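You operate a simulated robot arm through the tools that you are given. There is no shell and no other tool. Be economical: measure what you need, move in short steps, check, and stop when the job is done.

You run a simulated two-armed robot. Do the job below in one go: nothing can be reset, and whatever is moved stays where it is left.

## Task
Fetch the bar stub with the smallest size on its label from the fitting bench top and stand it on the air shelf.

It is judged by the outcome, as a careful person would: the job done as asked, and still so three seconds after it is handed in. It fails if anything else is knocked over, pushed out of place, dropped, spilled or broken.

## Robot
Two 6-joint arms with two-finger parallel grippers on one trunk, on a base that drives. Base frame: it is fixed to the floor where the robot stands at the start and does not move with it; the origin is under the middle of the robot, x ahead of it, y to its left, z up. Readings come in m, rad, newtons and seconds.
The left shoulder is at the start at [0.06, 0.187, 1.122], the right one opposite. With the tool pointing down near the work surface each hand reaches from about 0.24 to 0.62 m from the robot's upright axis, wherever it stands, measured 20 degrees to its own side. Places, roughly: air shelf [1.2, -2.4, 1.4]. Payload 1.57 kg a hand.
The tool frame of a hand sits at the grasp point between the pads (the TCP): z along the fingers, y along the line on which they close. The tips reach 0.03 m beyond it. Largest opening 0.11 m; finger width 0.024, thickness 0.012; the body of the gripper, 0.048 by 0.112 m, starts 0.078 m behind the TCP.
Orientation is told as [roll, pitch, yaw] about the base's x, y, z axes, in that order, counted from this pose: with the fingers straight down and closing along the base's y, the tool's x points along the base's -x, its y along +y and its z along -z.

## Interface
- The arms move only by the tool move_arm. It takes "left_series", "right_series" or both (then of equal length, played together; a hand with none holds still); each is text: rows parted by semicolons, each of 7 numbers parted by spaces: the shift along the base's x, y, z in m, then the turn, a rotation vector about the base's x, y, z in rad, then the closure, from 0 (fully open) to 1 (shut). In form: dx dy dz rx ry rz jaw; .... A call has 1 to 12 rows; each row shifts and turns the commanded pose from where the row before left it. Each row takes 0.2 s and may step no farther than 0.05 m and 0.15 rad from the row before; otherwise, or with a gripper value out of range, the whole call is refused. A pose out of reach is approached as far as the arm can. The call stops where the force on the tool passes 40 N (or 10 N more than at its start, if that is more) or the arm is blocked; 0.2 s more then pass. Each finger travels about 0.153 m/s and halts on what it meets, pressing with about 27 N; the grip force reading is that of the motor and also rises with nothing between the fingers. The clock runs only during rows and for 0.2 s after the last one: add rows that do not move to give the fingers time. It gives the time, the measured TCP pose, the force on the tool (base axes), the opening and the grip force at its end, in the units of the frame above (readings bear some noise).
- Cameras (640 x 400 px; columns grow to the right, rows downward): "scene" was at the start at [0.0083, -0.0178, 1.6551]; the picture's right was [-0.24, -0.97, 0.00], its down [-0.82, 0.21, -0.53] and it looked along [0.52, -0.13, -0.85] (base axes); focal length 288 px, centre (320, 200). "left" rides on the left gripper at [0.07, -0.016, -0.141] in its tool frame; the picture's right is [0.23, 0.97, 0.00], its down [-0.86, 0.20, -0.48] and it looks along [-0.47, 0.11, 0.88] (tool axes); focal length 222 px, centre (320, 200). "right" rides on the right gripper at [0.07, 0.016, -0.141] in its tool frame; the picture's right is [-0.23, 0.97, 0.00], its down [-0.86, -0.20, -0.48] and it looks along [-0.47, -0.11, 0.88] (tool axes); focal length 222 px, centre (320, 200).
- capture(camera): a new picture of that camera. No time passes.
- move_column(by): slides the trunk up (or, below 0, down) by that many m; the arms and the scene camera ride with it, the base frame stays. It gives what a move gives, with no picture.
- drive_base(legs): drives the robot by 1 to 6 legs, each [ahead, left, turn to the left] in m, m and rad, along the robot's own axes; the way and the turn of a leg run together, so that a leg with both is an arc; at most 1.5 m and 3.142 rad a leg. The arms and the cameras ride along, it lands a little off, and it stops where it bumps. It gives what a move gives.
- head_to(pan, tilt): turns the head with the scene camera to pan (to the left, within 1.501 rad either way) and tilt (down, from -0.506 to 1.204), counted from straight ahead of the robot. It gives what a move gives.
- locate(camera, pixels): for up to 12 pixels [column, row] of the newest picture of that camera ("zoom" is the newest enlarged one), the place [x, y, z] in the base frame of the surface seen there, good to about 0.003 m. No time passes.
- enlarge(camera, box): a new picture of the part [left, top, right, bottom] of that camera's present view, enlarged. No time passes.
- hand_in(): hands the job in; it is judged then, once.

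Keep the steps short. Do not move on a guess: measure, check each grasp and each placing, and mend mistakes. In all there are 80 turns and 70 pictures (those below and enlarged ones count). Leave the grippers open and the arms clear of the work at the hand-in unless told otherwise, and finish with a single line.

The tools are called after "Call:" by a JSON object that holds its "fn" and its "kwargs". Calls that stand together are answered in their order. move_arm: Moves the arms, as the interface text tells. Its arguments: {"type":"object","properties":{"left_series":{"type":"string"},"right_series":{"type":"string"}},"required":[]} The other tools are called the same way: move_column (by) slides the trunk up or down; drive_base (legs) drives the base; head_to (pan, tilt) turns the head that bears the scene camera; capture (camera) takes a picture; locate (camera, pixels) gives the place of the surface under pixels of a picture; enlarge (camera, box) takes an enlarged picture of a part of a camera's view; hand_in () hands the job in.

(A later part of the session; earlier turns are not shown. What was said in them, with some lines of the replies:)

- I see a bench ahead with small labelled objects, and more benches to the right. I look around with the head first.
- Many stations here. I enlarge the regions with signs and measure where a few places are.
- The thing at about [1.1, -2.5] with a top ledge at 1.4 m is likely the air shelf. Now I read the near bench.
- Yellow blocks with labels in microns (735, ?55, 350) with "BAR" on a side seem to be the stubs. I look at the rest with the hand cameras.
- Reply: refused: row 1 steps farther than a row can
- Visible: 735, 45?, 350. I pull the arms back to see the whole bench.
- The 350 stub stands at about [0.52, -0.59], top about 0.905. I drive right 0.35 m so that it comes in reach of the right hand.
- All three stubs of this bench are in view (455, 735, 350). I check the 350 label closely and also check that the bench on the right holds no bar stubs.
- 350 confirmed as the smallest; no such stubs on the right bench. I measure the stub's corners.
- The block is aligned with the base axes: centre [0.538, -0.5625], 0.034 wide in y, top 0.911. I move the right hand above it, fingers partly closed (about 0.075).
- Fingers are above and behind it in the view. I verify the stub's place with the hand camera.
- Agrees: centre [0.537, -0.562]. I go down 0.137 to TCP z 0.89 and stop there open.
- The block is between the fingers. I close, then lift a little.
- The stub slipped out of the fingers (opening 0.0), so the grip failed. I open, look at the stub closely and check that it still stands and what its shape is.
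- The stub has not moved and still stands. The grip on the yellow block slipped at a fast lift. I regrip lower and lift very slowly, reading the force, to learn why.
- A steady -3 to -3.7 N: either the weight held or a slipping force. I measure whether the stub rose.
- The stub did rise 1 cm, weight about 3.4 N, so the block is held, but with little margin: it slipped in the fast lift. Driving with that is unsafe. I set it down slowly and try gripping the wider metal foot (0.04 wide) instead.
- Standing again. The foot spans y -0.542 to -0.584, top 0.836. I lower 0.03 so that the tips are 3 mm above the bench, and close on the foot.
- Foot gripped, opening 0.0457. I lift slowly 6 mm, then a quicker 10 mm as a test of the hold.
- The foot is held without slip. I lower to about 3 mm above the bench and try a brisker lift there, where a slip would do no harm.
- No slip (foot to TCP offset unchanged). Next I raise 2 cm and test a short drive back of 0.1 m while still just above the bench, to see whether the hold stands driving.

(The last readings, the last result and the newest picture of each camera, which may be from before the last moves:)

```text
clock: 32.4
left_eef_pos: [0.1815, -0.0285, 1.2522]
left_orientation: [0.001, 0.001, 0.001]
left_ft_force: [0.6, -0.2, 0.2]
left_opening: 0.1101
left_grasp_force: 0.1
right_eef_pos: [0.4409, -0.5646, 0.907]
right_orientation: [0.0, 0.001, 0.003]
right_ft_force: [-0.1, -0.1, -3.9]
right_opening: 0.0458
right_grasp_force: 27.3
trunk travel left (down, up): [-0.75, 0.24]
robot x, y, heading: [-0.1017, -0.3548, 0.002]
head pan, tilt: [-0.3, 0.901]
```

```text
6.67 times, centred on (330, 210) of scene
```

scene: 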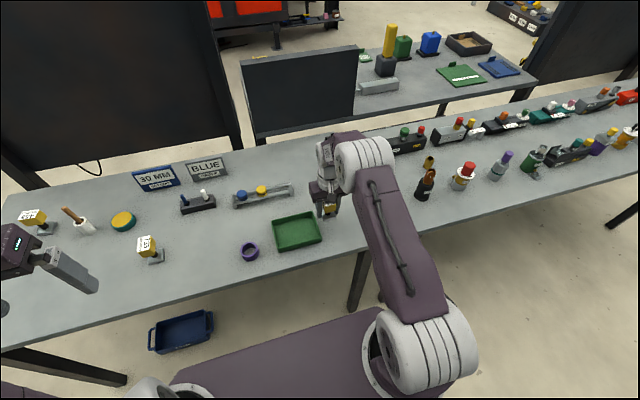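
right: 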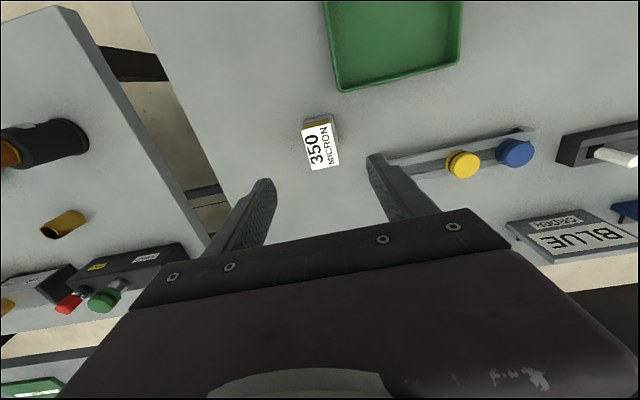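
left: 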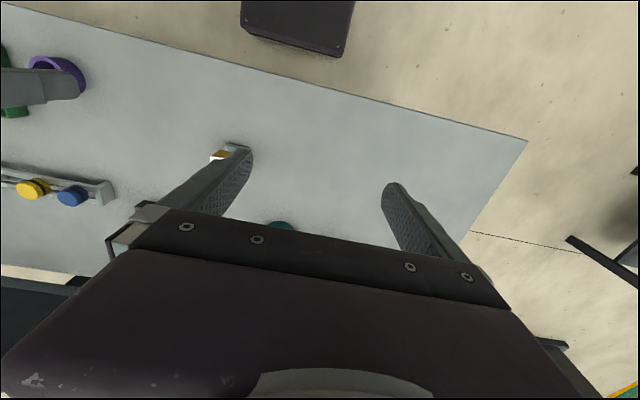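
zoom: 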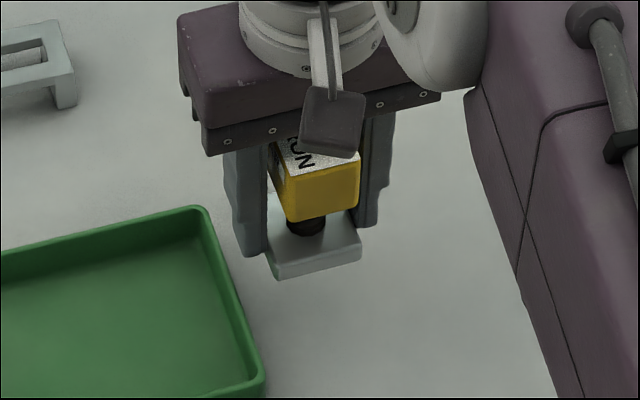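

The hold stood the drive. I raise the hand in gentle steps, then map the shelf area.

Call:
{"fn": "move_arm", "kwargs": {"right_series": "0 0 0.01 0 0 0 1;0 0 0.015 0 0 0 1;0 0 0.02 0 0 0 1;0 0 0.02 0 0 0 1;0 0 0.02 0 0 0 1;0 0 0.02 0 0 0 1;0 0 0.02 0 0 0 1;0 0 0.02 0 0 0 1;-0.01 0 0.02 0 0 0 1;-0.02 0 0.02 0 0 0 1;-0.02 0 0.02 0 0 0 1;-0.01 0 0.01 0 0 0 1"}}

Call:
{"fn": "drive_base", "kwargs": {"legs": [[-0.3, 0, 0]]}}

Call:
{"fn": "head_to", "kwargs": {"pan": -1.0, "tilt": 0.35}}

Call:
{"fn": "capture", "kwargs": {"camera": "scene"}}

```text
clock: 35.0
left_eef_pos: [0.1806, -0.0287, 1.2513]
left_orientation: [0.0, 0.0, 0.002]
left_ft_force: [-0.6, 0.1, 0.2]
left_opening: 0.11
left_grasp_force: 0.0
right_eef_pos: [0.3775, -0.5646, 1.1236]
right_orientation: [0.001, -0.001, 0.003]
right_ft_force: [-0.5, 0.5, -3.0]
right_opening: 0.0456
right_grasp_force: 27.5
trunk travel left (down, up): [-0.75, 0.24]
robot x, y, heading: [-0.1009, -0.3561, 0.001]
head pan, tilt: [-0.3, 0.901]
```

```text
clock: 37.0
left_eef_pos: [-0.1185, -0.0292, 1.2514]
left_orientation: [0.0, 0.001, 0.006]
left_ft_force: [0.0, 0.8, -0.1]
left_opening: 0.1098
left_grasp_force: 0.1
right_eef_pos: [0.0845, -0.563, 1.1224]
right_orientation: [0.0, 0.003, 0.007]
right_ft_force: [0.2, -0.1, -3.1]
right_opening: 0.0456
right_grasp_force: 27.3
trunk travel left (down, up): [-0.75, 0.24]
robot x, y, heading: [-0.3974, -0.3526, 0.011]
head pan, tilt: [-0.3, 0.901]
```

```text
clock: 38.1
left_eef_pos: [-0.12, -0.0292, 1.2517]
left_orientation: [0.0, 0.0, 0.009]
left_ft_force: [-0.3, -0.7, -0.5]
left_opening: 0.1097
left_grasp_force: 0.1
right_eef_pos: [0.0827, -0.5623, 1.1222]
right_orientation: [0.0, -0.001, 0.006]
right_ft_force: [0.6, 0.8, -2.3]
right_opening: 0.0458
right_grasp_force: 26.9
trunk travel left (down, up): [-0.75, 0.24]
robot x, y, heading: [-0.3999, -0.3488, 0.007]
head pan, tilt: [-1.0, 0.351]
```

```text
33 pictures are left
```

scene: 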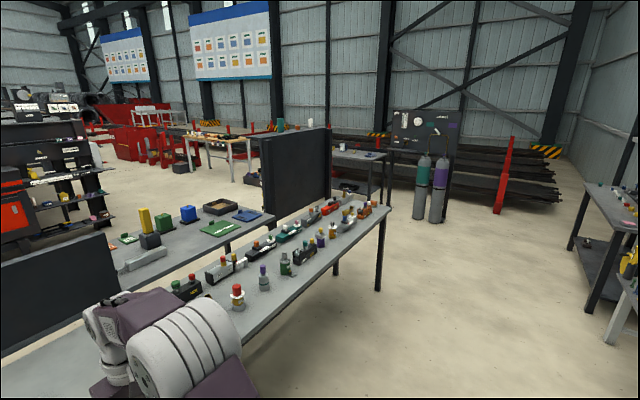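

Call:
{"fn": "locate", "kwargs": {"camera": "scene", "pixels": [[262, 140], [326, 131], [326, 196], [385, 212], [245, 335], [265, 222], [380, 288], [370, 155], [335, 275], [300, 300], [420, 260], [330, 135]]}}

Call:
{"fn": "enlarge", "kwargs": {"camera": "scene", "box": [230, 90, 400, 220]}}

Call:
{"fn": "locate", "kwargs": {"camera": "zoom", "pixels": [[60, 160], [122, 172], [195, 130], [305, 118], [350, 125], [340, 160], [120, 185], [370, 150], [560, 240], [440, 215], [480, 380], [385, 240]]}}

```text
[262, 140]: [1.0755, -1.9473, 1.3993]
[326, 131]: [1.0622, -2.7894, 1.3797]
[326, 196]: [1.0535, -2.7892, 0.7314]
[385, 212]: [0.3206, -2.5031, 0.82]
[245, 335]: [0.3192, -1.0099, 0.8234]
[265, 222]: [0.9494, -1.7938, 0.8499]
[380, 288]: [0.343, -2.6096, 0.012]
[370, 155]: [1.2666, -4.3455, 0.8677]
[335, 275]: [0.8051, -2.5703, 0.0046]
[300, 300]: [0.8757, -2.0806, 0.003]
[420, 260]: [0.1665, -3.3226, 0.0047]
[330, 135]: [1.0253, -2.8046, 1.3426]
```

```text
3.08 times, centred on (315, 155) of scene
```

zoom: 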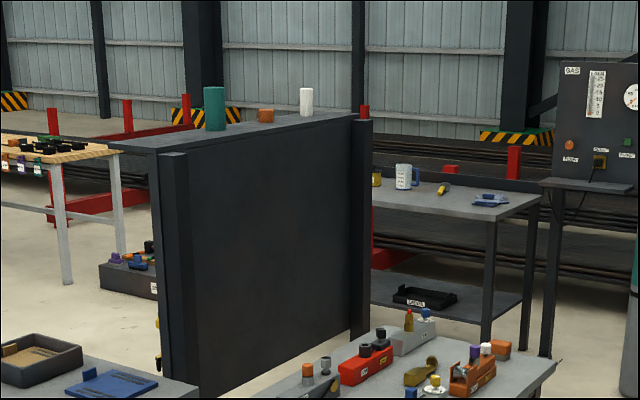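

```text
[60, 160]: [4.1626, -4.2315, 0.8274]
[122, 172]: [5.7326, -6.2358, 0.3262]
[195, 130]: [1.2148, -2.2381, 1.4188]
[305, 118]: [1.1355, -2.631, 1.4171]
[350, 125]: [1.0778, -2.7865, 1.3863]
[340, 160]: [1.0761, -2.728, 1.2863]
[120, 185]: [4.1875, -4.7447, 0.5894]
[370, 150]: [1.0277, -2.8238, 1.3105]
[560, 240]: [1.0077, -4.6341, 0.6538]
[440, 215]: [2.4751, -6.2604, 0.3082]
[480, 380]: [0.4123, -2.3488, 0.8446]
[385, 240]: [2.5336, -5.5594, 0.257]
```

The top ledge is at z ≈ 1.41, x 1.08 to ~1.33, y -1.95 to -2.8, with a teal cylinder (y -2.24), an orange one and a white one (y -2.63). It must be reached from its +x side. I measure the way round.

Call:
{"fn": "locate", "kwargs": {"camera": "scene", "pixels": [[417, 217], [438, 221], [385, 200], [570, 248], [605, 340], [330, 205], [500, 212], [350, 190]]}}

Call:
{"fn": "drive_base", "kwargs": {"legs": [[0, -0.2, 0], [0, -1.2, 0]]}}

Call:
{"fn": "head_to", "kwargs": {"pan": -1.2, "tilt": 0.45}}

Call:
{"fn": "capture", "kwargs": {"camera": "scene"}}

```text
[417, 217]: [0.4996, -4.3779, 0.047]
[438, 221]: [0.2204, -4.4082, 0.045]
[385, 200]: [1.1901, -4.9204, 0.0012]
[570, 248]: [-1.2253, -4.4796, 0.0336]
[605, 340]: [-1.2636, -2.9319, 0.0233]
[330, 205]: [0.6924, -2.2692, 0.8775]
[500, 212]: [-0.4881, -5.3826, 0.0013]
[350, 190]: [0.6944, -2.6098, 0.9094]
```

```text
clock: 45.4
left_eef_pos: [-0.1103, -1.4253, 1.2516]
left_orientation: [0.0, 0.001, 0.014]
left_ft_force: [-1.0, -0.3, 0.3]
left_opening: 0.1101
left_grasp_force: 0.1
right_eef_pos: [0.095, -1.9594, 1.1229]
right_orientation: [0.0, 0.0, 0.012]
right_ft_force: [-0.1, -0.1, -3.2]
right_opening: 0.0456
right_grasp_force: 26.6
trunk travel left (down, up): [-0.75, 0.24]
robot x, y, heading: [-0.385, -1.7508, 0.012]
head pan, tilt: [-1.0, 0.351]
```

```text
clock: 46.1
left_eef_pos: [-0.1097, -1.4256, 1.2511]
left_orientation: [0.0, 0.0, 0.011]
left_ft_force: [0.3, 0.0, 0.1]
left_opening: 0.1099
left_grasp_force: 0.1
right_eef_pos: [0.0948, -1.9599, 1.1215]
right_orientation: [0.001, 0.001, 0.012]
right_ft_force: [0.4, 0.2, -3.4]
right_opening: 0.0457
right_grasp_force: 27.3
trunk travel left (down, up): [-0.75, 0.24]
robot x, y, heading: [-0.387, -1.7518, 0.012]
head pan, tilt: [-1.201, 0.45]
```

```text
31 pictures are left
```

scene: 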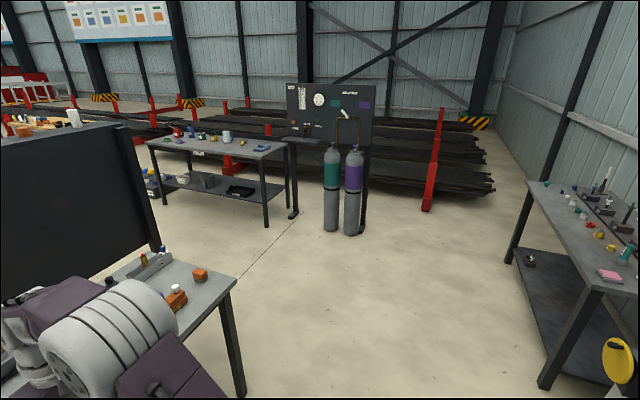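

The gap between the shelf end (y -2.8) and the grey table (y ≈ -4.3) is clear. I drive on to about y -3.5, then ahead through the gap.

Call:
{"fn": "drive_base", "kwargs": {"legs": [[0, -1.3, 0], [0, -0.45, 0], [1.2, 0, 0]]}}

Call:
{"fn": "head_to", "kwargs": {"pan": 0.5, "tilt": 0.4}}

Call:
{"fn": "capture", "kwargs": {"camera": "scene"}}

```text
clock: 60.6
left_eef_pos: [1.1257, -3.1445, 1.2513]
left_orientation: [0.001, 0.0, 0.024]
left_ft_force: [0.2, 0.4, -0.1]
left_opening: 0.11
left_grasp_force: 0.0
right_eef_pos: [1.3357, -3.6759, 1.1237]
right_orientation: [0.001, 0.0, 0.022]
right_ft_force: [0.2, -0.6, -3.1]
right_opening: 0.0456
right_grasp_force: 26.8
trunk travel left (down, up): [-0.75, 0.24]
robot x, y, heading: [0.8576, -3.471, 0.022]
head pan, tilt: [-1.201, 0.45]
```

```text
clock: 62.3
left_eef_pos: [1.1261, -3.144, 1.251]
left_orientation: [0.002, 0.002, 0.022]
left_ft_force: [0.1, 0.6, -0.2]
left_opening: 0.1098
left_grasp_force: 0.1
right_eef_pos: [1.3362, -3.6761, 1.1234]
right_orientation: [0.0, 0.0, 0.022]
right_ft_force: [-0.6, -0.4, -3.1]
right_opening: 0.0456
right_grasp_force: 27.0
trunk travel left (down, up): [-0.75, 0.24]
robot x, y, heading: [0.8511, -3.474, 0.025]
head pan, tilt: [0.499, 0.4]
```

```text
30 pictures are left
```

scene: 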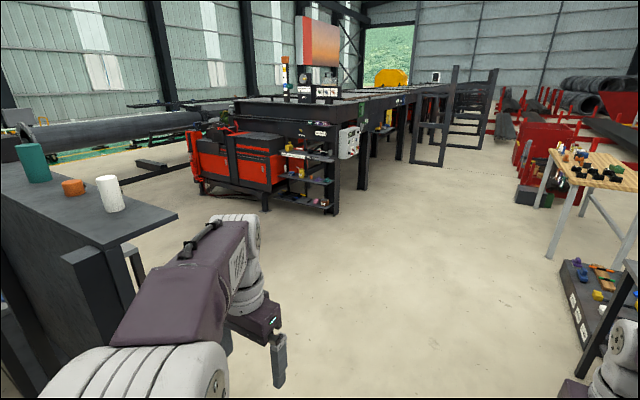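

I see the shelf plate from its end: teal, orange and white items on it. I measure them and the plate's edges.

Call:
{"fn": "locate", "kwargs": {"camera": "scene", "pixels": [[33, 182], [74, 194], [112, 210], [175, 215], [108, 247], [140, 215], [100, 225], [135, 190], [92, 165], [60, 165], [60, 220], [112, 178]]}}

Call:
{"fn": "enlarge", "kwargs": {"camera": "scene", "box": [0, 120, 200, 270]}}

```text
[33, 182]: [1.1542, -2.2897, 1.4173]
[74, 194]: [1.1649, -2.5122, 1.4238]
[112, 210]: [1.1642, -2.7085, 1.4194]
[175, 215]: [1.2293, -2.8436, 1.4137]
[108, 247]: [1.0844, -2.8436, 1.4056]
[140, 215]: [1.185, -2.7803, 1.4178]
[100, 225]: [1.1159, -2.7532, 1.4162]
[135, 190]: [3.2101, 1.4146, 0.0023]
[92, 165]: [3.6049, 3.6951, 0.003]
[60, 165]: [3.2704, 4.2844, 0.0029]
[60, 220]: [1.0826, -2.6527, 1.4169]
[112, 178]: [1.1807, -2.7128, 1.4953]
```

```text
2.67 times, centred on (100, 195) of scene
```

zoom: 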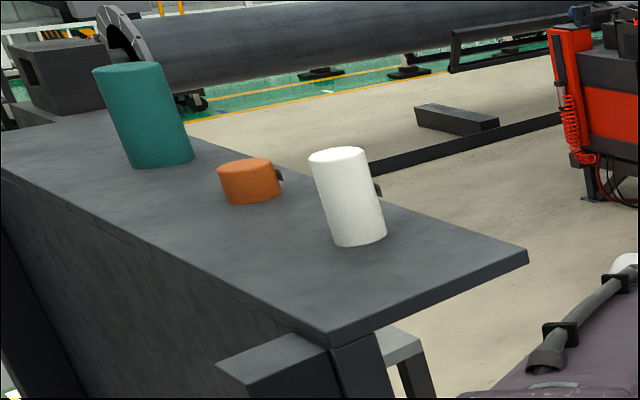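

The plate spans x 1.075–1.235 and ends at y -2.845, top 1.416. There is free room at the end between the white item (near edge about y -2.725) and the plate's end. I turn the robot to face +y and raise the trunk, a small step first.

Call:
{"fn": "drive_base", "kwargs": {"legs": [[0, 0, 0.5], [0, 0, 1.045]]}}

Call:
{"fn": "move_column", "kwargs": {"by": 0.04}}

Call:
{"fn": "move_column", "kwargs": {"by": 0.19}}

Call:
{"fn": "head_to", "kwargs": {"pan": -0.35, "tilt": 0.6}}

Call:
{"fn": "capture", "kwargs": {"camera": "scene"}}

```text
clock: 66.8
left_eef_pos: [0.5305, -3.1932, 1.2513]
left_orientation: [0.0, -0.001, 1.57]
left_ft_force: [-0.2, 0.3, -0.6]
left_opening: 0.1099
left_grasp_force: 0.1
right_eef_pos: [1.0674, -2.995, 1.1232]
right_orientation: [-0.001, 0.0, 1.569]
right_ft_force: [-0.4, -0.1, -3.3]
right_opening: 0.0457
right_grasp_force: 27.1
trunk travel left (down, up): [-0.75, 0.24]
robot x, y, heading: [0.8519, -3.4754, 1.568]
head pan, tilt: [0.499, 0.4]
```

```text
clock: 67.6
left_eef_pos: [0.5305, -3.1922, 1.291]
left_orientation: [-0.001, -0.001, 1.57]
left_ft_force: [0.3, 0.4, 0.3]
left_opening: 0.1097
left_grasp_force: 0.1
right_eef_pos: [1.0667, -2.9952, 1.1625]
right_orientation: [0.0, 0.002, 1.569]
right_ft_force: [-0.1, -0.6, -3.1]
right_opening: 0.0458
right_grasp_force: 27.1
trunk travel left (down, up): [-0.79, 0.2]
robot x, y, heading: [0.8515, -3.4758, 1.574]
head pan, tilt: [0.499, 0.4]
```

```text
clock: 69.7
left_eef_pos: [0.53, -3.1932, 1.4811]
left_orientation: [0.0, 0.001, 1.569]
left_ft_force: [-0.4, -0.5, 0.2]
left_opening: 0.1102
left_grasp_force: 0.1
right_eef_pos: [1.0672, -2.9949, 1.352]
right_orientation: [0.0, 0.0, 1.568]
right_ft_force: [0.0, -0.2, -2.6]
right_opening: 0.0457
right_grasp_force: 27.0
trunk travel left (down, up): [-0.98, 0.01]
robot x, y, heading: [0.8509, -3.4749, 1.565]
head pan, tilt: [0.499, 0.4]
```

```text
clock: 70.9
left_eef_pos: [0.5302, -3.1933, 1.4811]
left_orientation: [0.0, 0.0, 1.569]
left_ft_force: [0.6, -0.6, -0.2]
left_opening: 0.1098
left_grasp_force: 0.1
right_eef_pos: [1.0663, -2.995, 1.3527]
right_orientation: [0.0, 0.001, 1.57]
right_ft_force: [0.2, -0.5, -4.2]
right_opening: 0.0457
right_grasp_force: 26.8
trunk travel left (down, up): [-0.98, 0.01]
robot x, y, heading: [0.8523, -3.4755, 1.569]
head pan, tilt: [-0.351, 0.6]
```

```text
28 pictures are left
```

scene: 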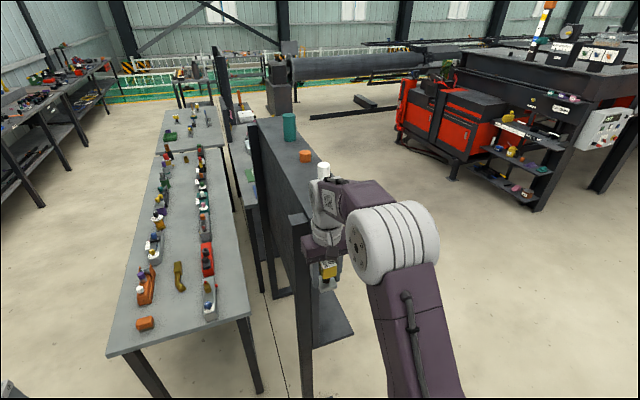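

The trunk lift went well. Now I raise the hand 0.15 m in gentle rows so the stub clears the plate, then look.

Call:
{"fn": "move_arm", "kwargs": {"right_series": "0 0 0.01 0 0 0 1;0 0 0.02 0 0 0 1;0 0 0.02 0 0 0 1;0 0 0.02 0 0 0 1;0 0 0.02 0 0 0 1;0 0 0.02 0 0 0 1;0 0 0.02 0 0 0 1;0 0 0.015 0 0 0 1;0 0 0.01 0 0 0 1;0 0 0 0 0 0 1"}}

Call:
{"fn": "head_to", "kwargs": {"pan": -0.4, "tilt": 0.35}}

Call:
{"fn": "enlarge", "kwargs": {"camera": "scene", "box": [220, 60, 420, 260]}}

Call:
{"fn": "capture", "kwargs": {"camera": "right"}}

```text
clock: 73.1
left_eef_pos: [0.53, -3.1917, 1.4803]
left_orientation: [0.0, -0.001, 1.57]
left_ft_force: [0.0, 0.5, -0.1]
left_opening: 0.1102
left_grasp_force: 0.0
right_eef_pos: [1.0666, -2.995, 1.5074]
right_orientation: [0.0, 0.0, 1.568]
right_ft_force: [0.1, 0.1, -3.7]
right_opening: 0.0459
right_grasp_force: 27.0
trunk travel left (down, up): [-0.98, 0.01]
robot x, y, heading: [0.8493, -3.4762, 1.565]
head pan, tilt: [-0.351, 0.6]
```

```text
clock: 73.9
left_eef_pos: [0.5306, -3.1931, 1.482]
left_orientation: [0.0, 0.0, 1.57]
left_ft_force: [0.3, 0.1, -0.3]
left_opening: 0.1099
left_grasp_force: 0.1
right_eef_pos: [1.0668, -2.9955, 1.5078]
right_orientation: [0.001, 0.0, 1.568]
right_ft_force: [0.1, 0.7, -4.2]
right_opening: 0.0458
right_grasp_force: 27.9
trunk travel left (down, up): [-0.98, 0.01]
robot x, y, heading: [0.8518, -3.4737, 1.57]
head pan, tilt: [-0.4, 0.351]
```

```text
2.00 times, centred on (320, 160) of scene
```

zoom: 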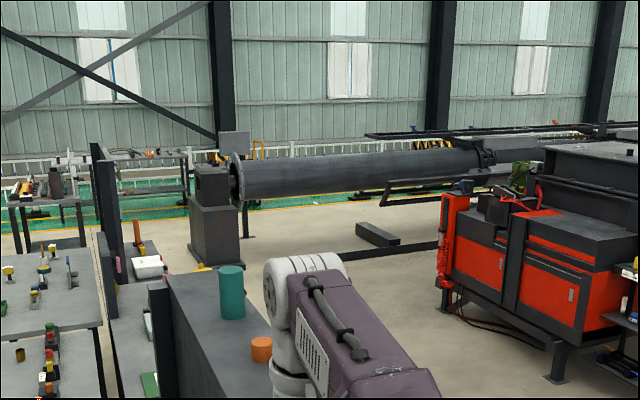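

```text
26 pictures are left
```

right: 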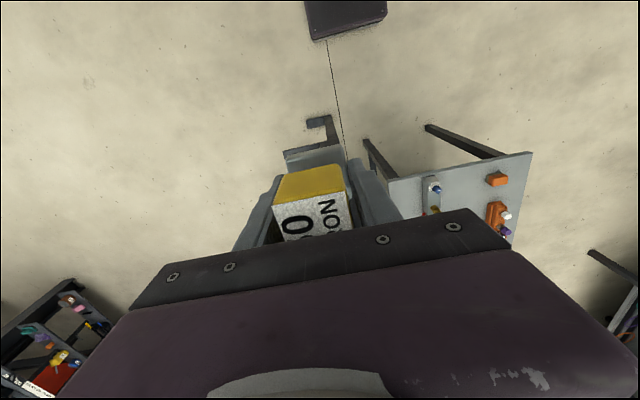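

Stub still held upright. I drive 0.09 m right and 0.12 m ahead; the stub's bottom (about 1.475) is above the plate (1.416).

Call:
{"fn": "drive_base", "kwargs": {"legs": [[0, -0.09, 0], [0.12, 0, 0]]}}

Call:
{"fn": "head_to", "kwargs": {"pan": -0.45, "tilt": 0.6}}

Call:
{"fn": "capture", "kwargs": {"camera": "scene"}}

Call:
{"fn": "capture", "kwargs": {"camera": "right"}}

```text
clock: 75.8
left_eef_pos: [0.62, -3.0832, 1.4829]
left_orientation: [0.0, -0.005, 1.569]
left_ft_force: [-0.1, -0.7, -0.7]
left_opening: 0.11
left_grasp_force: 0.1
right_eef_pos: [1.1551, -2.8865, 1.5111]
right_orientation: [-0.003, -0.007, 1.569]
right_ft_force: [-0.3, -0.2, -2.6]
right_opening: 0.0455
right_grasp_force: 26.4
trunk travel left (down, up): [-0.98, 0.01]
robot x, y, heading: [0.9421, -3.36, 1.568]
head pan, tilt: [-0.4, 0.351]
```

```text
clock: 76.6
left_eef_pos: [0.6206, -3.0767, 1.4811]
left_orientation: [0.003, 0.0, 1.569]
left_ft_force: [0.5, -0.1, -0.5]
left_opening: 0.11
left_grasp_force: 0.1
right_eef_pos: [1.1577, -2.8794, 1.5074]
right_orientation: [-0.001, -0.001, 1.568]
right_ft_force: [1.0, -0.2, -3.0]
right_opening: 0.0456
right_grasp_force: 27.3
trunk travel left (down, up): [-0.98, 0.01]
robot x, y, heading: [0.9425, -3.3553, 1.572]
head pan, tilt: [-0.45, 0.6]
```

```text
25 pictures are left
```

scene: 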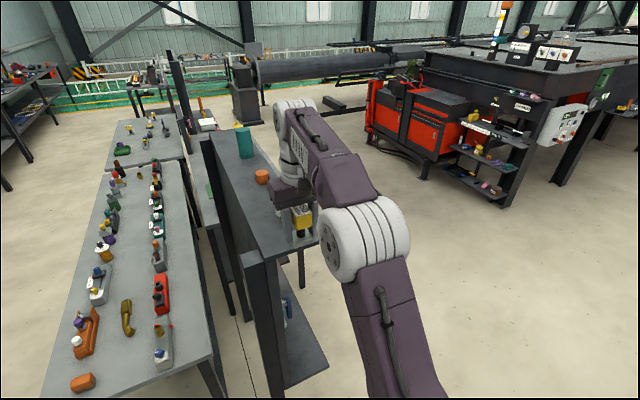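

```text
24 pictures are left
```

right: 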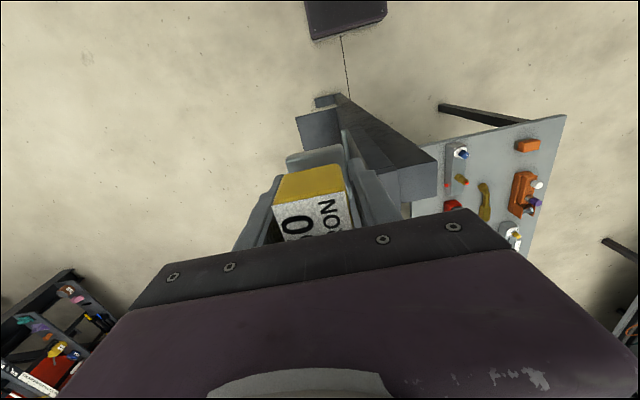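

Hand at [1.157, -2.88]. I drive 0.06 m further, so the arm has reach in hand, and inspect.

Call:
{"fn": "drive_base", "kwargs": {"legs": [[0.06, 0, 0]]}}

Call:
{"fn": "enlarge", "kwargs": {"camera": "scene", "box": [220, 100, 360, 300]}}

Call:
{"fn": "capture", "kwargs": {"camera": "left"}}

```text
clock: 77.5
left_eef_pos: [0.6197, -3.0281, 1.4856]
left_orientation: [0.002, -0.01, 1.571]
left_ft_force: [-0.3, -1.9, 0.3]
left_opening: 0.1099
left_grasp_force: 0.1
right_eef_pos: [1.1573, -2.8313, 1.5128]
right_orientation: [0.001, -0.008, 1.571]
right_ft_force: [-0.7, -1.1, -2.4]
right_opening: 0.0458
right_grasp_force: 27.1
trunk travel left (down, up): [-0.98, 0.01]
robot x, y, heading: [0.9472, -3.2958, 1.573]
head pan, tilt: [-0.45, 0.6]
```

```text
2.00 times, centred on (290, 200) of scene
```

zoom: 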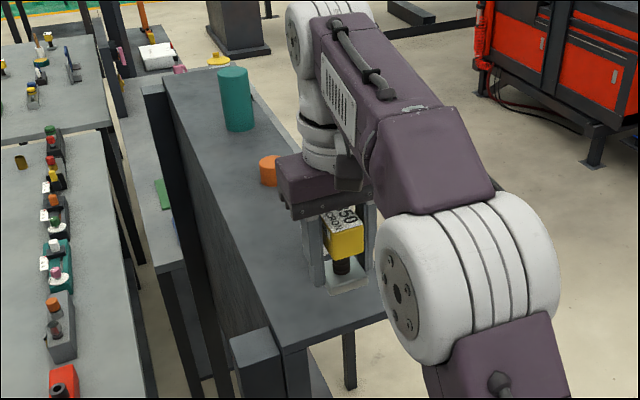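

```text
22 pictures are left
```

left: 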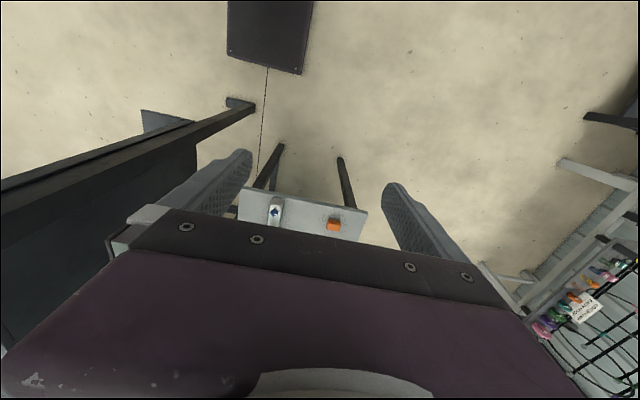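

I measure plate end edge, foot and orange item from this view.

Call:
{"fn": "locate", "kwargs": {"camera": "zoom", "pixels": [[283, 345], [340, 330], [380, 316], [350, 275], [330, 290], [366, 283], [342, 265], [300, 290], [268, 172], [345, 218]]}}

```text
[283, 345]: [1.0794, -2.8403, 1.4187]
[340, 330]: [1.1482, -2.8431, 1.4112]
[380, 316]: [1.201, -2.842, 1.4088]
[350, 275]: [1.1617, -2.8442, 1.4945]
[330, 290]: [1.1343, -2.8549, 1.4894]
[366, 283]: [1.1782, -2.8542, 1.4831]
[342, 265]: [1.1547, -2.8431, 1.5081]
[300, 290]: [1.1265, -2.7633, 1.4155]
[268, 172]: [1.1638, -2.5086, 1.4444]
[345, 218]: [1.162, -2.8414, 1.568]
```

Foot front edge is at y -2.855 and plate end at -2.843. I move +y by 0.037 and down 0.045, then measure again.

Call:
{"fn": "move_arm", "kwargs": {"right_series": "0 0.01 0 0 0 0 1;0 0.014 0 0 0 0 1;0 0.013 0 0 0 0 1;0 0 0 0 0 0 1;0 0 -0.01 0 0 0 1;0 0 -0.015 0 0 0 1;0 0 -0.01 0 0 0 1;0 0 -0.01 0 0 0 1;0 0 0 0 0 0 1"}}

Call:
{"fn": "enlarge", "kwargs": {"camera": "scene", "box": [250, 150, 350, 290]}}

```text
clock: 79.5
left_eef_pos: [0.6203, -3.0144, 1.4807]
left_orientation: [0.0, 0.001, 1.571]
left_ft_force: [0.7, -0.3, -1.2]
left_opening: 0.1101
left_grasp_force: 0.1
right_eef_pos: [1.1576, -2.7874, 1.4638]
right_orientation: [0.0, 0.0, 1.57]
right_ft_force: [-0.7, -0.4, -3.5]
right_opening: 0.0455
right_grasp_force: 27.1
right hand out of reach, approached as far as the arm can: row 3
trunk travel left (down, up): [-0.98, 0.01]
robot x, y, heading: [0.9444, -3.2935, 1.572]
head pan, tilt: [-0.45, 0.6]
```

```text
2.86 times, centred on (300, 220) of scene
```

zoom: 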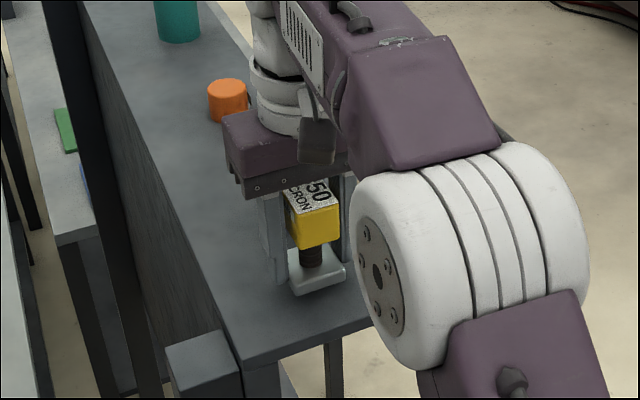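

Call:
{"fn": "locate", "kwargs": {"camera": "zoom", "pixels": [[318, 277], [293, 285], [343, 265], [320, 288], [300, 310], [330, 310], [300, 345], [228, 362]]}}

Call:
{"fn": "capture", "kwargs": {"camera": "right"}}

```text
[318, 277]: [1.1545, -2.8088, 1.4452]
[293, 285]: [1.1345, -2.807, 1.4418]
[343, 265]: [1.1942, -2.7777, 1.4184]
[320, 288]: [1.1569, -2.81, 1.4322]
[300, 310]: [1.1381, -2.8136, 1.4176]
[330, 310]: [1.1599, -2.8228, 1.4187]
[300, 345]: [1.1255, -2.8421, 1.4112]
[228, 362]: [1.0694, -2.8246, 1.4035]
```

```text
20 pictures are left
```

right: 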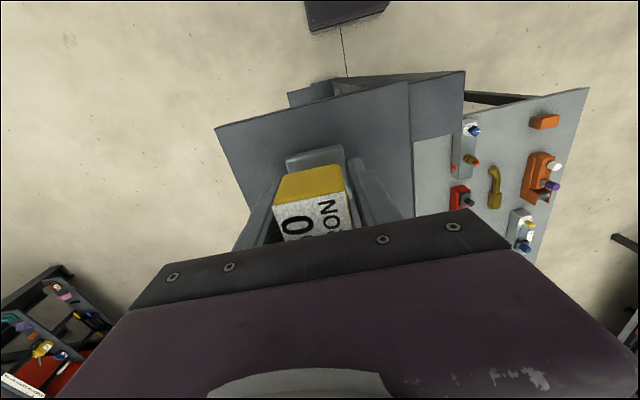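

Foot near edge is 3 cm inside the plate's end, foot bottom about 1.43, plate 1.416. I go down in small steps until the weight comes off.

Call:
{"fn": "move_arm", "kwargs": {"right_series": "0 0 -0.004 0 0 0 1;0 0 -0.004 0 0 0 1;0 0 -0.002 0 0 0 1;0 0 0 0 0 0 1"}}

Call:
{"fn": "move_arm", "kwargs": {"right_series": "0 0 -0.0015 0 0 0 1;0 0 0 0 0 0 1"}}

Call:
{"fn": "move_arm", "kwargs": {"right_series": "0 0 -0.0015 0 0 0 1;0 0 0 0 0 0 1"}}

```text
clock: 80.5
left_eef_pos: [0.6203, -3.0146, 1.4815]
left_orientation: [0.001, 0.0, 1.57]
left_ft_force: [0.0, 0.0, 0.2]
left_opening: 0.1101
left_grasp_force: 0.0
right_eef_pos: [1.1575, -2.7853, 1.4532]
right_orientation: [0.0, 0.001, 1.572]
right_ft_force: [-1.0, 0.3, -3.8]
right_opening: 0.0457
right_grasp_force: 27.1
trunk travel left (down, up): [-0.98, 0.01]
robot x, y, heading: [0.9443, -3.2948, 1.572]
head pan, tilt: [-0.45, 0.6]
```

```text
clock: 81.1
left_eef_pos: [0.6206, -3.0155, 1.4805]
left_orientation: [-0.001, 0.001, 1.57]
left_ft_force: [-0.1, 0.4, -0.4]
left_opening: 0.1098
left_grasp_force: 0.0
right_eef_pos: [1.1575, -2.7869, 1.4514]
right_orientation: [0.0, 0.001, 1.572]
right_ft_force: [-0.3, 0.0, -3.6]
right_opening: 0.0459
right_grasp_force: 26.3
trunk travel left (down, up): [-0.98, 0.01]
robot x, y, heading: [0.9436, -3.2923, 1.572]
head pan, tilt: [-0.45, 0.6]
```

```text
clock: 81.7
left_eef_pos: [0.6202, -3.0142, 1.4823]
left_orientation: [0.0, 0.0, 1.571]
left_ft_force: [0.2, -0.2, 0.3]
left_opening: 0.1101
left_grasp_force: 0.0
right_eef_pos: [1.1563, -2.7853, 1.4483]
right_orientation: [0.0, 0.001, 1.571]
right_ft_force: [0.3, -0.1, -1.4]
right_opening: 0.0456
right_grasp_force: 26.9
trunk travel left (down, up): [-0.98, 0.01]
robot x, y, heading: [0.9399, -3.2978, 1.572]
head pan, tilt: [-0.45, 0.6]
```

The force is falling (-1.4 N): contact starts. One more millimetre.

Call:
{"fn": "move_arm", "kwargs": {"right_series": "0 0 -0.001 0 0 0 1;0 0 0 0 0 0 1"}}

Call:
{"fn": "enlarge", "kwargs": {"camera": "scene", "box": [270, 200, 330, 280]}}

```text
clock: 82.3
left_eef_pos: [0.6193, -3.0145, 1.4812]
left_orientation: [-0.001, -0.001, 1.571]
left_ft_force: [0.2, 0.1, -0.6]
left_opening: 0.1101
left_grasp_force: 0.3
right_eef_pos: [1.1563, -2.7865, 1.4501]
right_orientation: [0.0, -0.003, 1.57]
right_ft_force: [2.2, 3.6, 10.6]
right_opening: 0.0457
right_grasp_force: 27.0
trunk travel left (down, up): [-0.98, 0.01]
robot x, y, heading: [0.944, -3.2948, 1.571]
head pan, tilt: [-0.45, 0.6]
```

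```text
5.00 times, centred on (300, 240) of scene
```

zoom: 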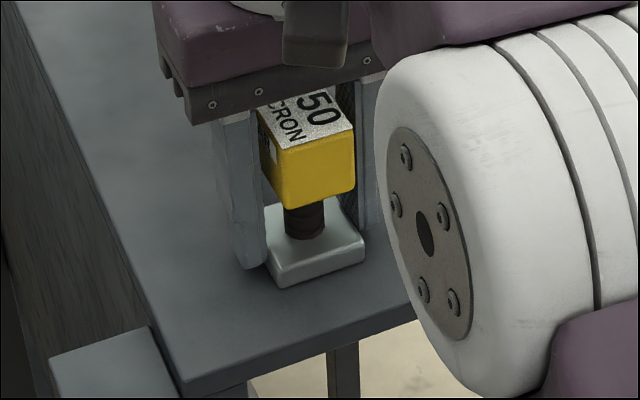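

Firmly seated (10.6 N). I ease up half a millimetre and open the fingers gently.

Call:
{"fn": "move_arm", "kwargs": {"right_series": "0 0 0.0005 0 0 0 1;0 0 0 0 0 0 0.57;0 0 0 0 0 0 0.5;0 0 0 0 0 0 0.4;0 0 0 0 0 0 0.35;0 0 0 0 0 0 0.35"}}

Call:
{"fn": "enlarge", "kwargs": {"camera": "scene", "box": [270, 200, 330, 280]}}

```text
clock: 83.7
left_eef_pos: [0.6198, -3.0154, 1.4809]
left_orientation: [0.0, -0.001, 1.572]
left_ft_force: [-0.3, -0.8, 0.1]
left_opening: 0.1098
left_grasp_force: 0.0
right_eef_pos: [1.1555, -2.7876, 1.4493]
right_orientation: [0.0, -0.001, 1.571]
right_ft_force: [-0.4, 0.1, -0.5]
right_opening: 0.0717
right_grasp_force: 0.1
trunk travel left (down, up): [-0.98, 0.01]
robot x, y, heading: [0.9441, -3.2946, 1.573]
head pan, tilt: [-0.45, 0.6]
```

```text
5.00 times, centred on (300, 240) of scene
```

zoom: 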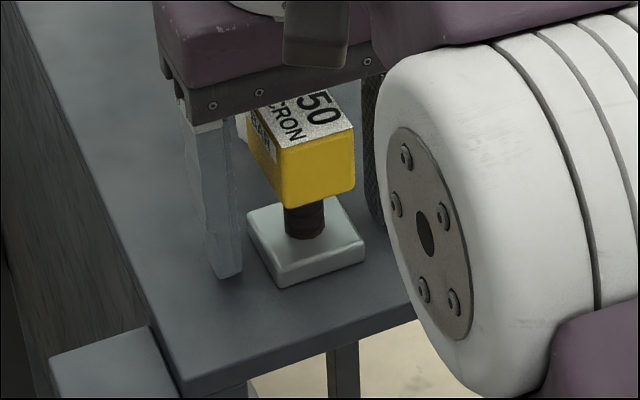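

Released, the stub stands. I raise straight up with a slight pull back (the fingers are open along that line), then clear.

Call:
{"fn": "move_arm", "kwargs": {"right_series": "0 0 0.02 0 0 0 0.35;0 0 0.02 0 0 0 0.35;0 -0.01 0.02 0 0 0 0.35;0 -0.01 0.02 0 0 0 0.35;0 -0.02 0.02 0 0 0 0.35;0 -0.03 0.01 0 0 0 0.2;0 -0.03 0 0 0 0 0;0 -0.03 0 0 0 0 0;0 -0.03 0 0 0 0 0"}}

Call:
{"fn": "drive_base", "kwargs": {"legs": [[-0.25, 0, 0]]}}

Call:
{"fn": "head_to", "kwargs": {"pan": -0.4, "tilt": 0.4}}

Call:
{"fn": "capture", "kwargs": {"camera": "scene"}}

Call:
{"fn": "capture", "kwargs": {"camera": "right"}}

```text
clock: 85.7
left_eef_pos: [0.6196, -3.0168, 1.4817]
left_orientation: [0.0, -0.003, 1.571]
left_ft_force: [-0.7, -0.8, -0.5]
left_opening: 0.11
left_grasp_force: 0.0
right_eef_pos: [1.1555, -2.9486, 1.5604]
right_orientation: [-0.001, -0.003, 1.568]
right_ft_force: [-0.8, -0.3, 0.6]
right_opening: 0.1104
right_grasp_force: 0.1
trunk travel left (down, up): [-0.98, 0.01]
robot x, y, heading: [0.9435, -3.2929, 1.569]
head pan, tilt: [-0.45, 0.6]
```

```text
clock: 87.5
left_eef_pos: [0.6203, -3.2576, 1.4795]
left_orientation: [0.0, 0.006, 1.569]
left_ft_force: [0.3, -0.3, 0.2]
left_opening: 0.11
left_grasp_force: 0.1
right_eef_pos: [1.1556, -3.1906, 1.5586]
right_orientation: [0.0, 0.006, 1.569]
right_ft_force: [-0.4, -0.2, 0.2]
right_opening: 0.1098
right_grasp_force: 0.1
trunk travel left (down, up): [-0.98, 0.01]
robot x, y, heading: [0.9423, -3.5433, 1.568]
head pan, tilt: [-0.45, 0.6]
```

```text
clock: 88.3
left_eef_pos: [0.6191, -3.2615, 1.4805]
left_orientation: [-0.001, 0.002, 1.57]
left_ft_force: [0.4, 0.7, 0.5]
left_opening: 0.11
left_grasp_force: 0.0
right_eef_pos: [1.1562, -3.1935, 1.5577]
right_orientation: [0.001, 0.002, 1.568]
right_ft_force: [-0.5, 0.4, -0.5]
right_opening: 0.1101
right_grasp_force: 0.1
trunk travel left (down, up): [-0.98, 0.01]
robot x, y, heading: [0.9452, -3.5446, 1.567]
head pan, tilt: [-0.4, 0.4]
```

```text
17 pictures are left
```

scene: 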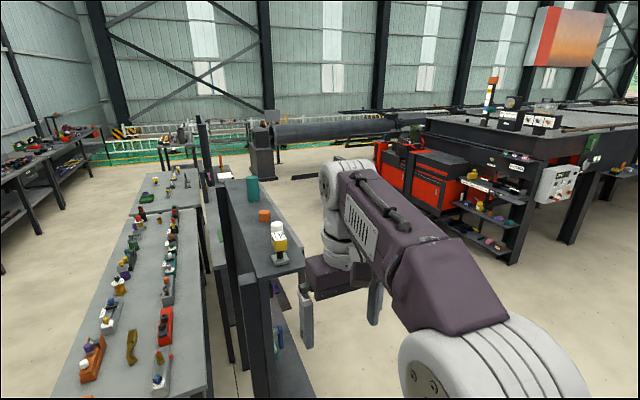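

```text
16 pictures are left
```

right: 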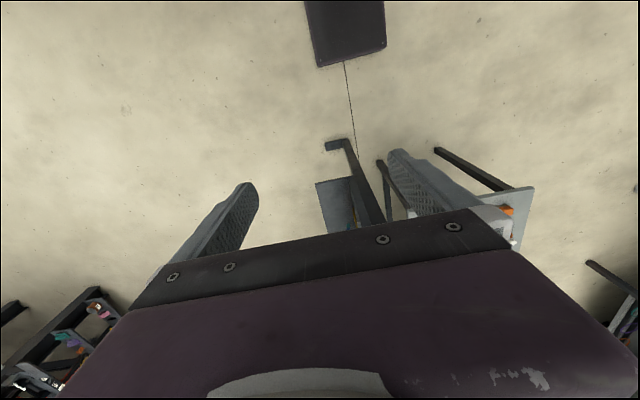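

The hand is clear. I check the stub and the other shelf items up close.

Call:
{"fn": "enlarge", "kwargs": {"camera": "scene", "box": [220, 160, 330, 290]}}

Call:
{"fn": "locate", "kwargs": {"camera": "scene", "pixels": [[278, 228], [280, 245], [282, 258], [264, 216], [252, 190]]}}

```text
3.08 times, centred on (275, 225) of scene
```

zoom: 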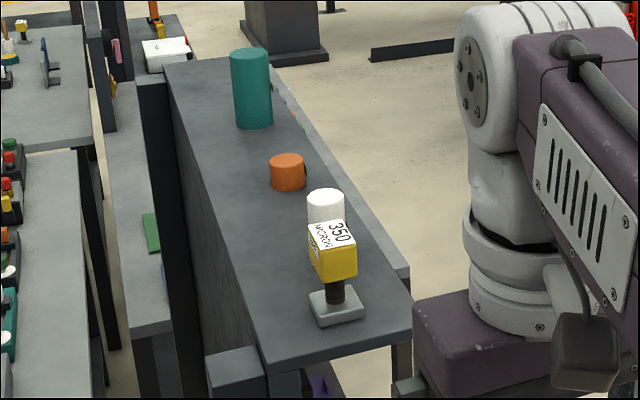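

```text
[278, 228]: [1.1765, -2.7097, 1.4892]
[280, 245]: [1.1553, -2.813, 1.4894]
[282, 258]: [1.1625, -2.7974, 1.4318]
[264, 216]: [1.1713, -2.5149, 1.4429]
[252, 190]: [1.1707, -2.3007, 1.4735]
```

The 350 stub stands upright on the plate, well inside the edge, and the other three items are where they were. The grippers are open and the arms clear, so I hand in.

Call:
{"fn": "hand_in", "kwargs": {}}

```text
The job is handed in.
```

The 350 micron bar stub, the smallest of the three on the bench, now stands upright on the air shelf, and nothing else was moved, though it slipped from the grip once at the bench and stayed upright.
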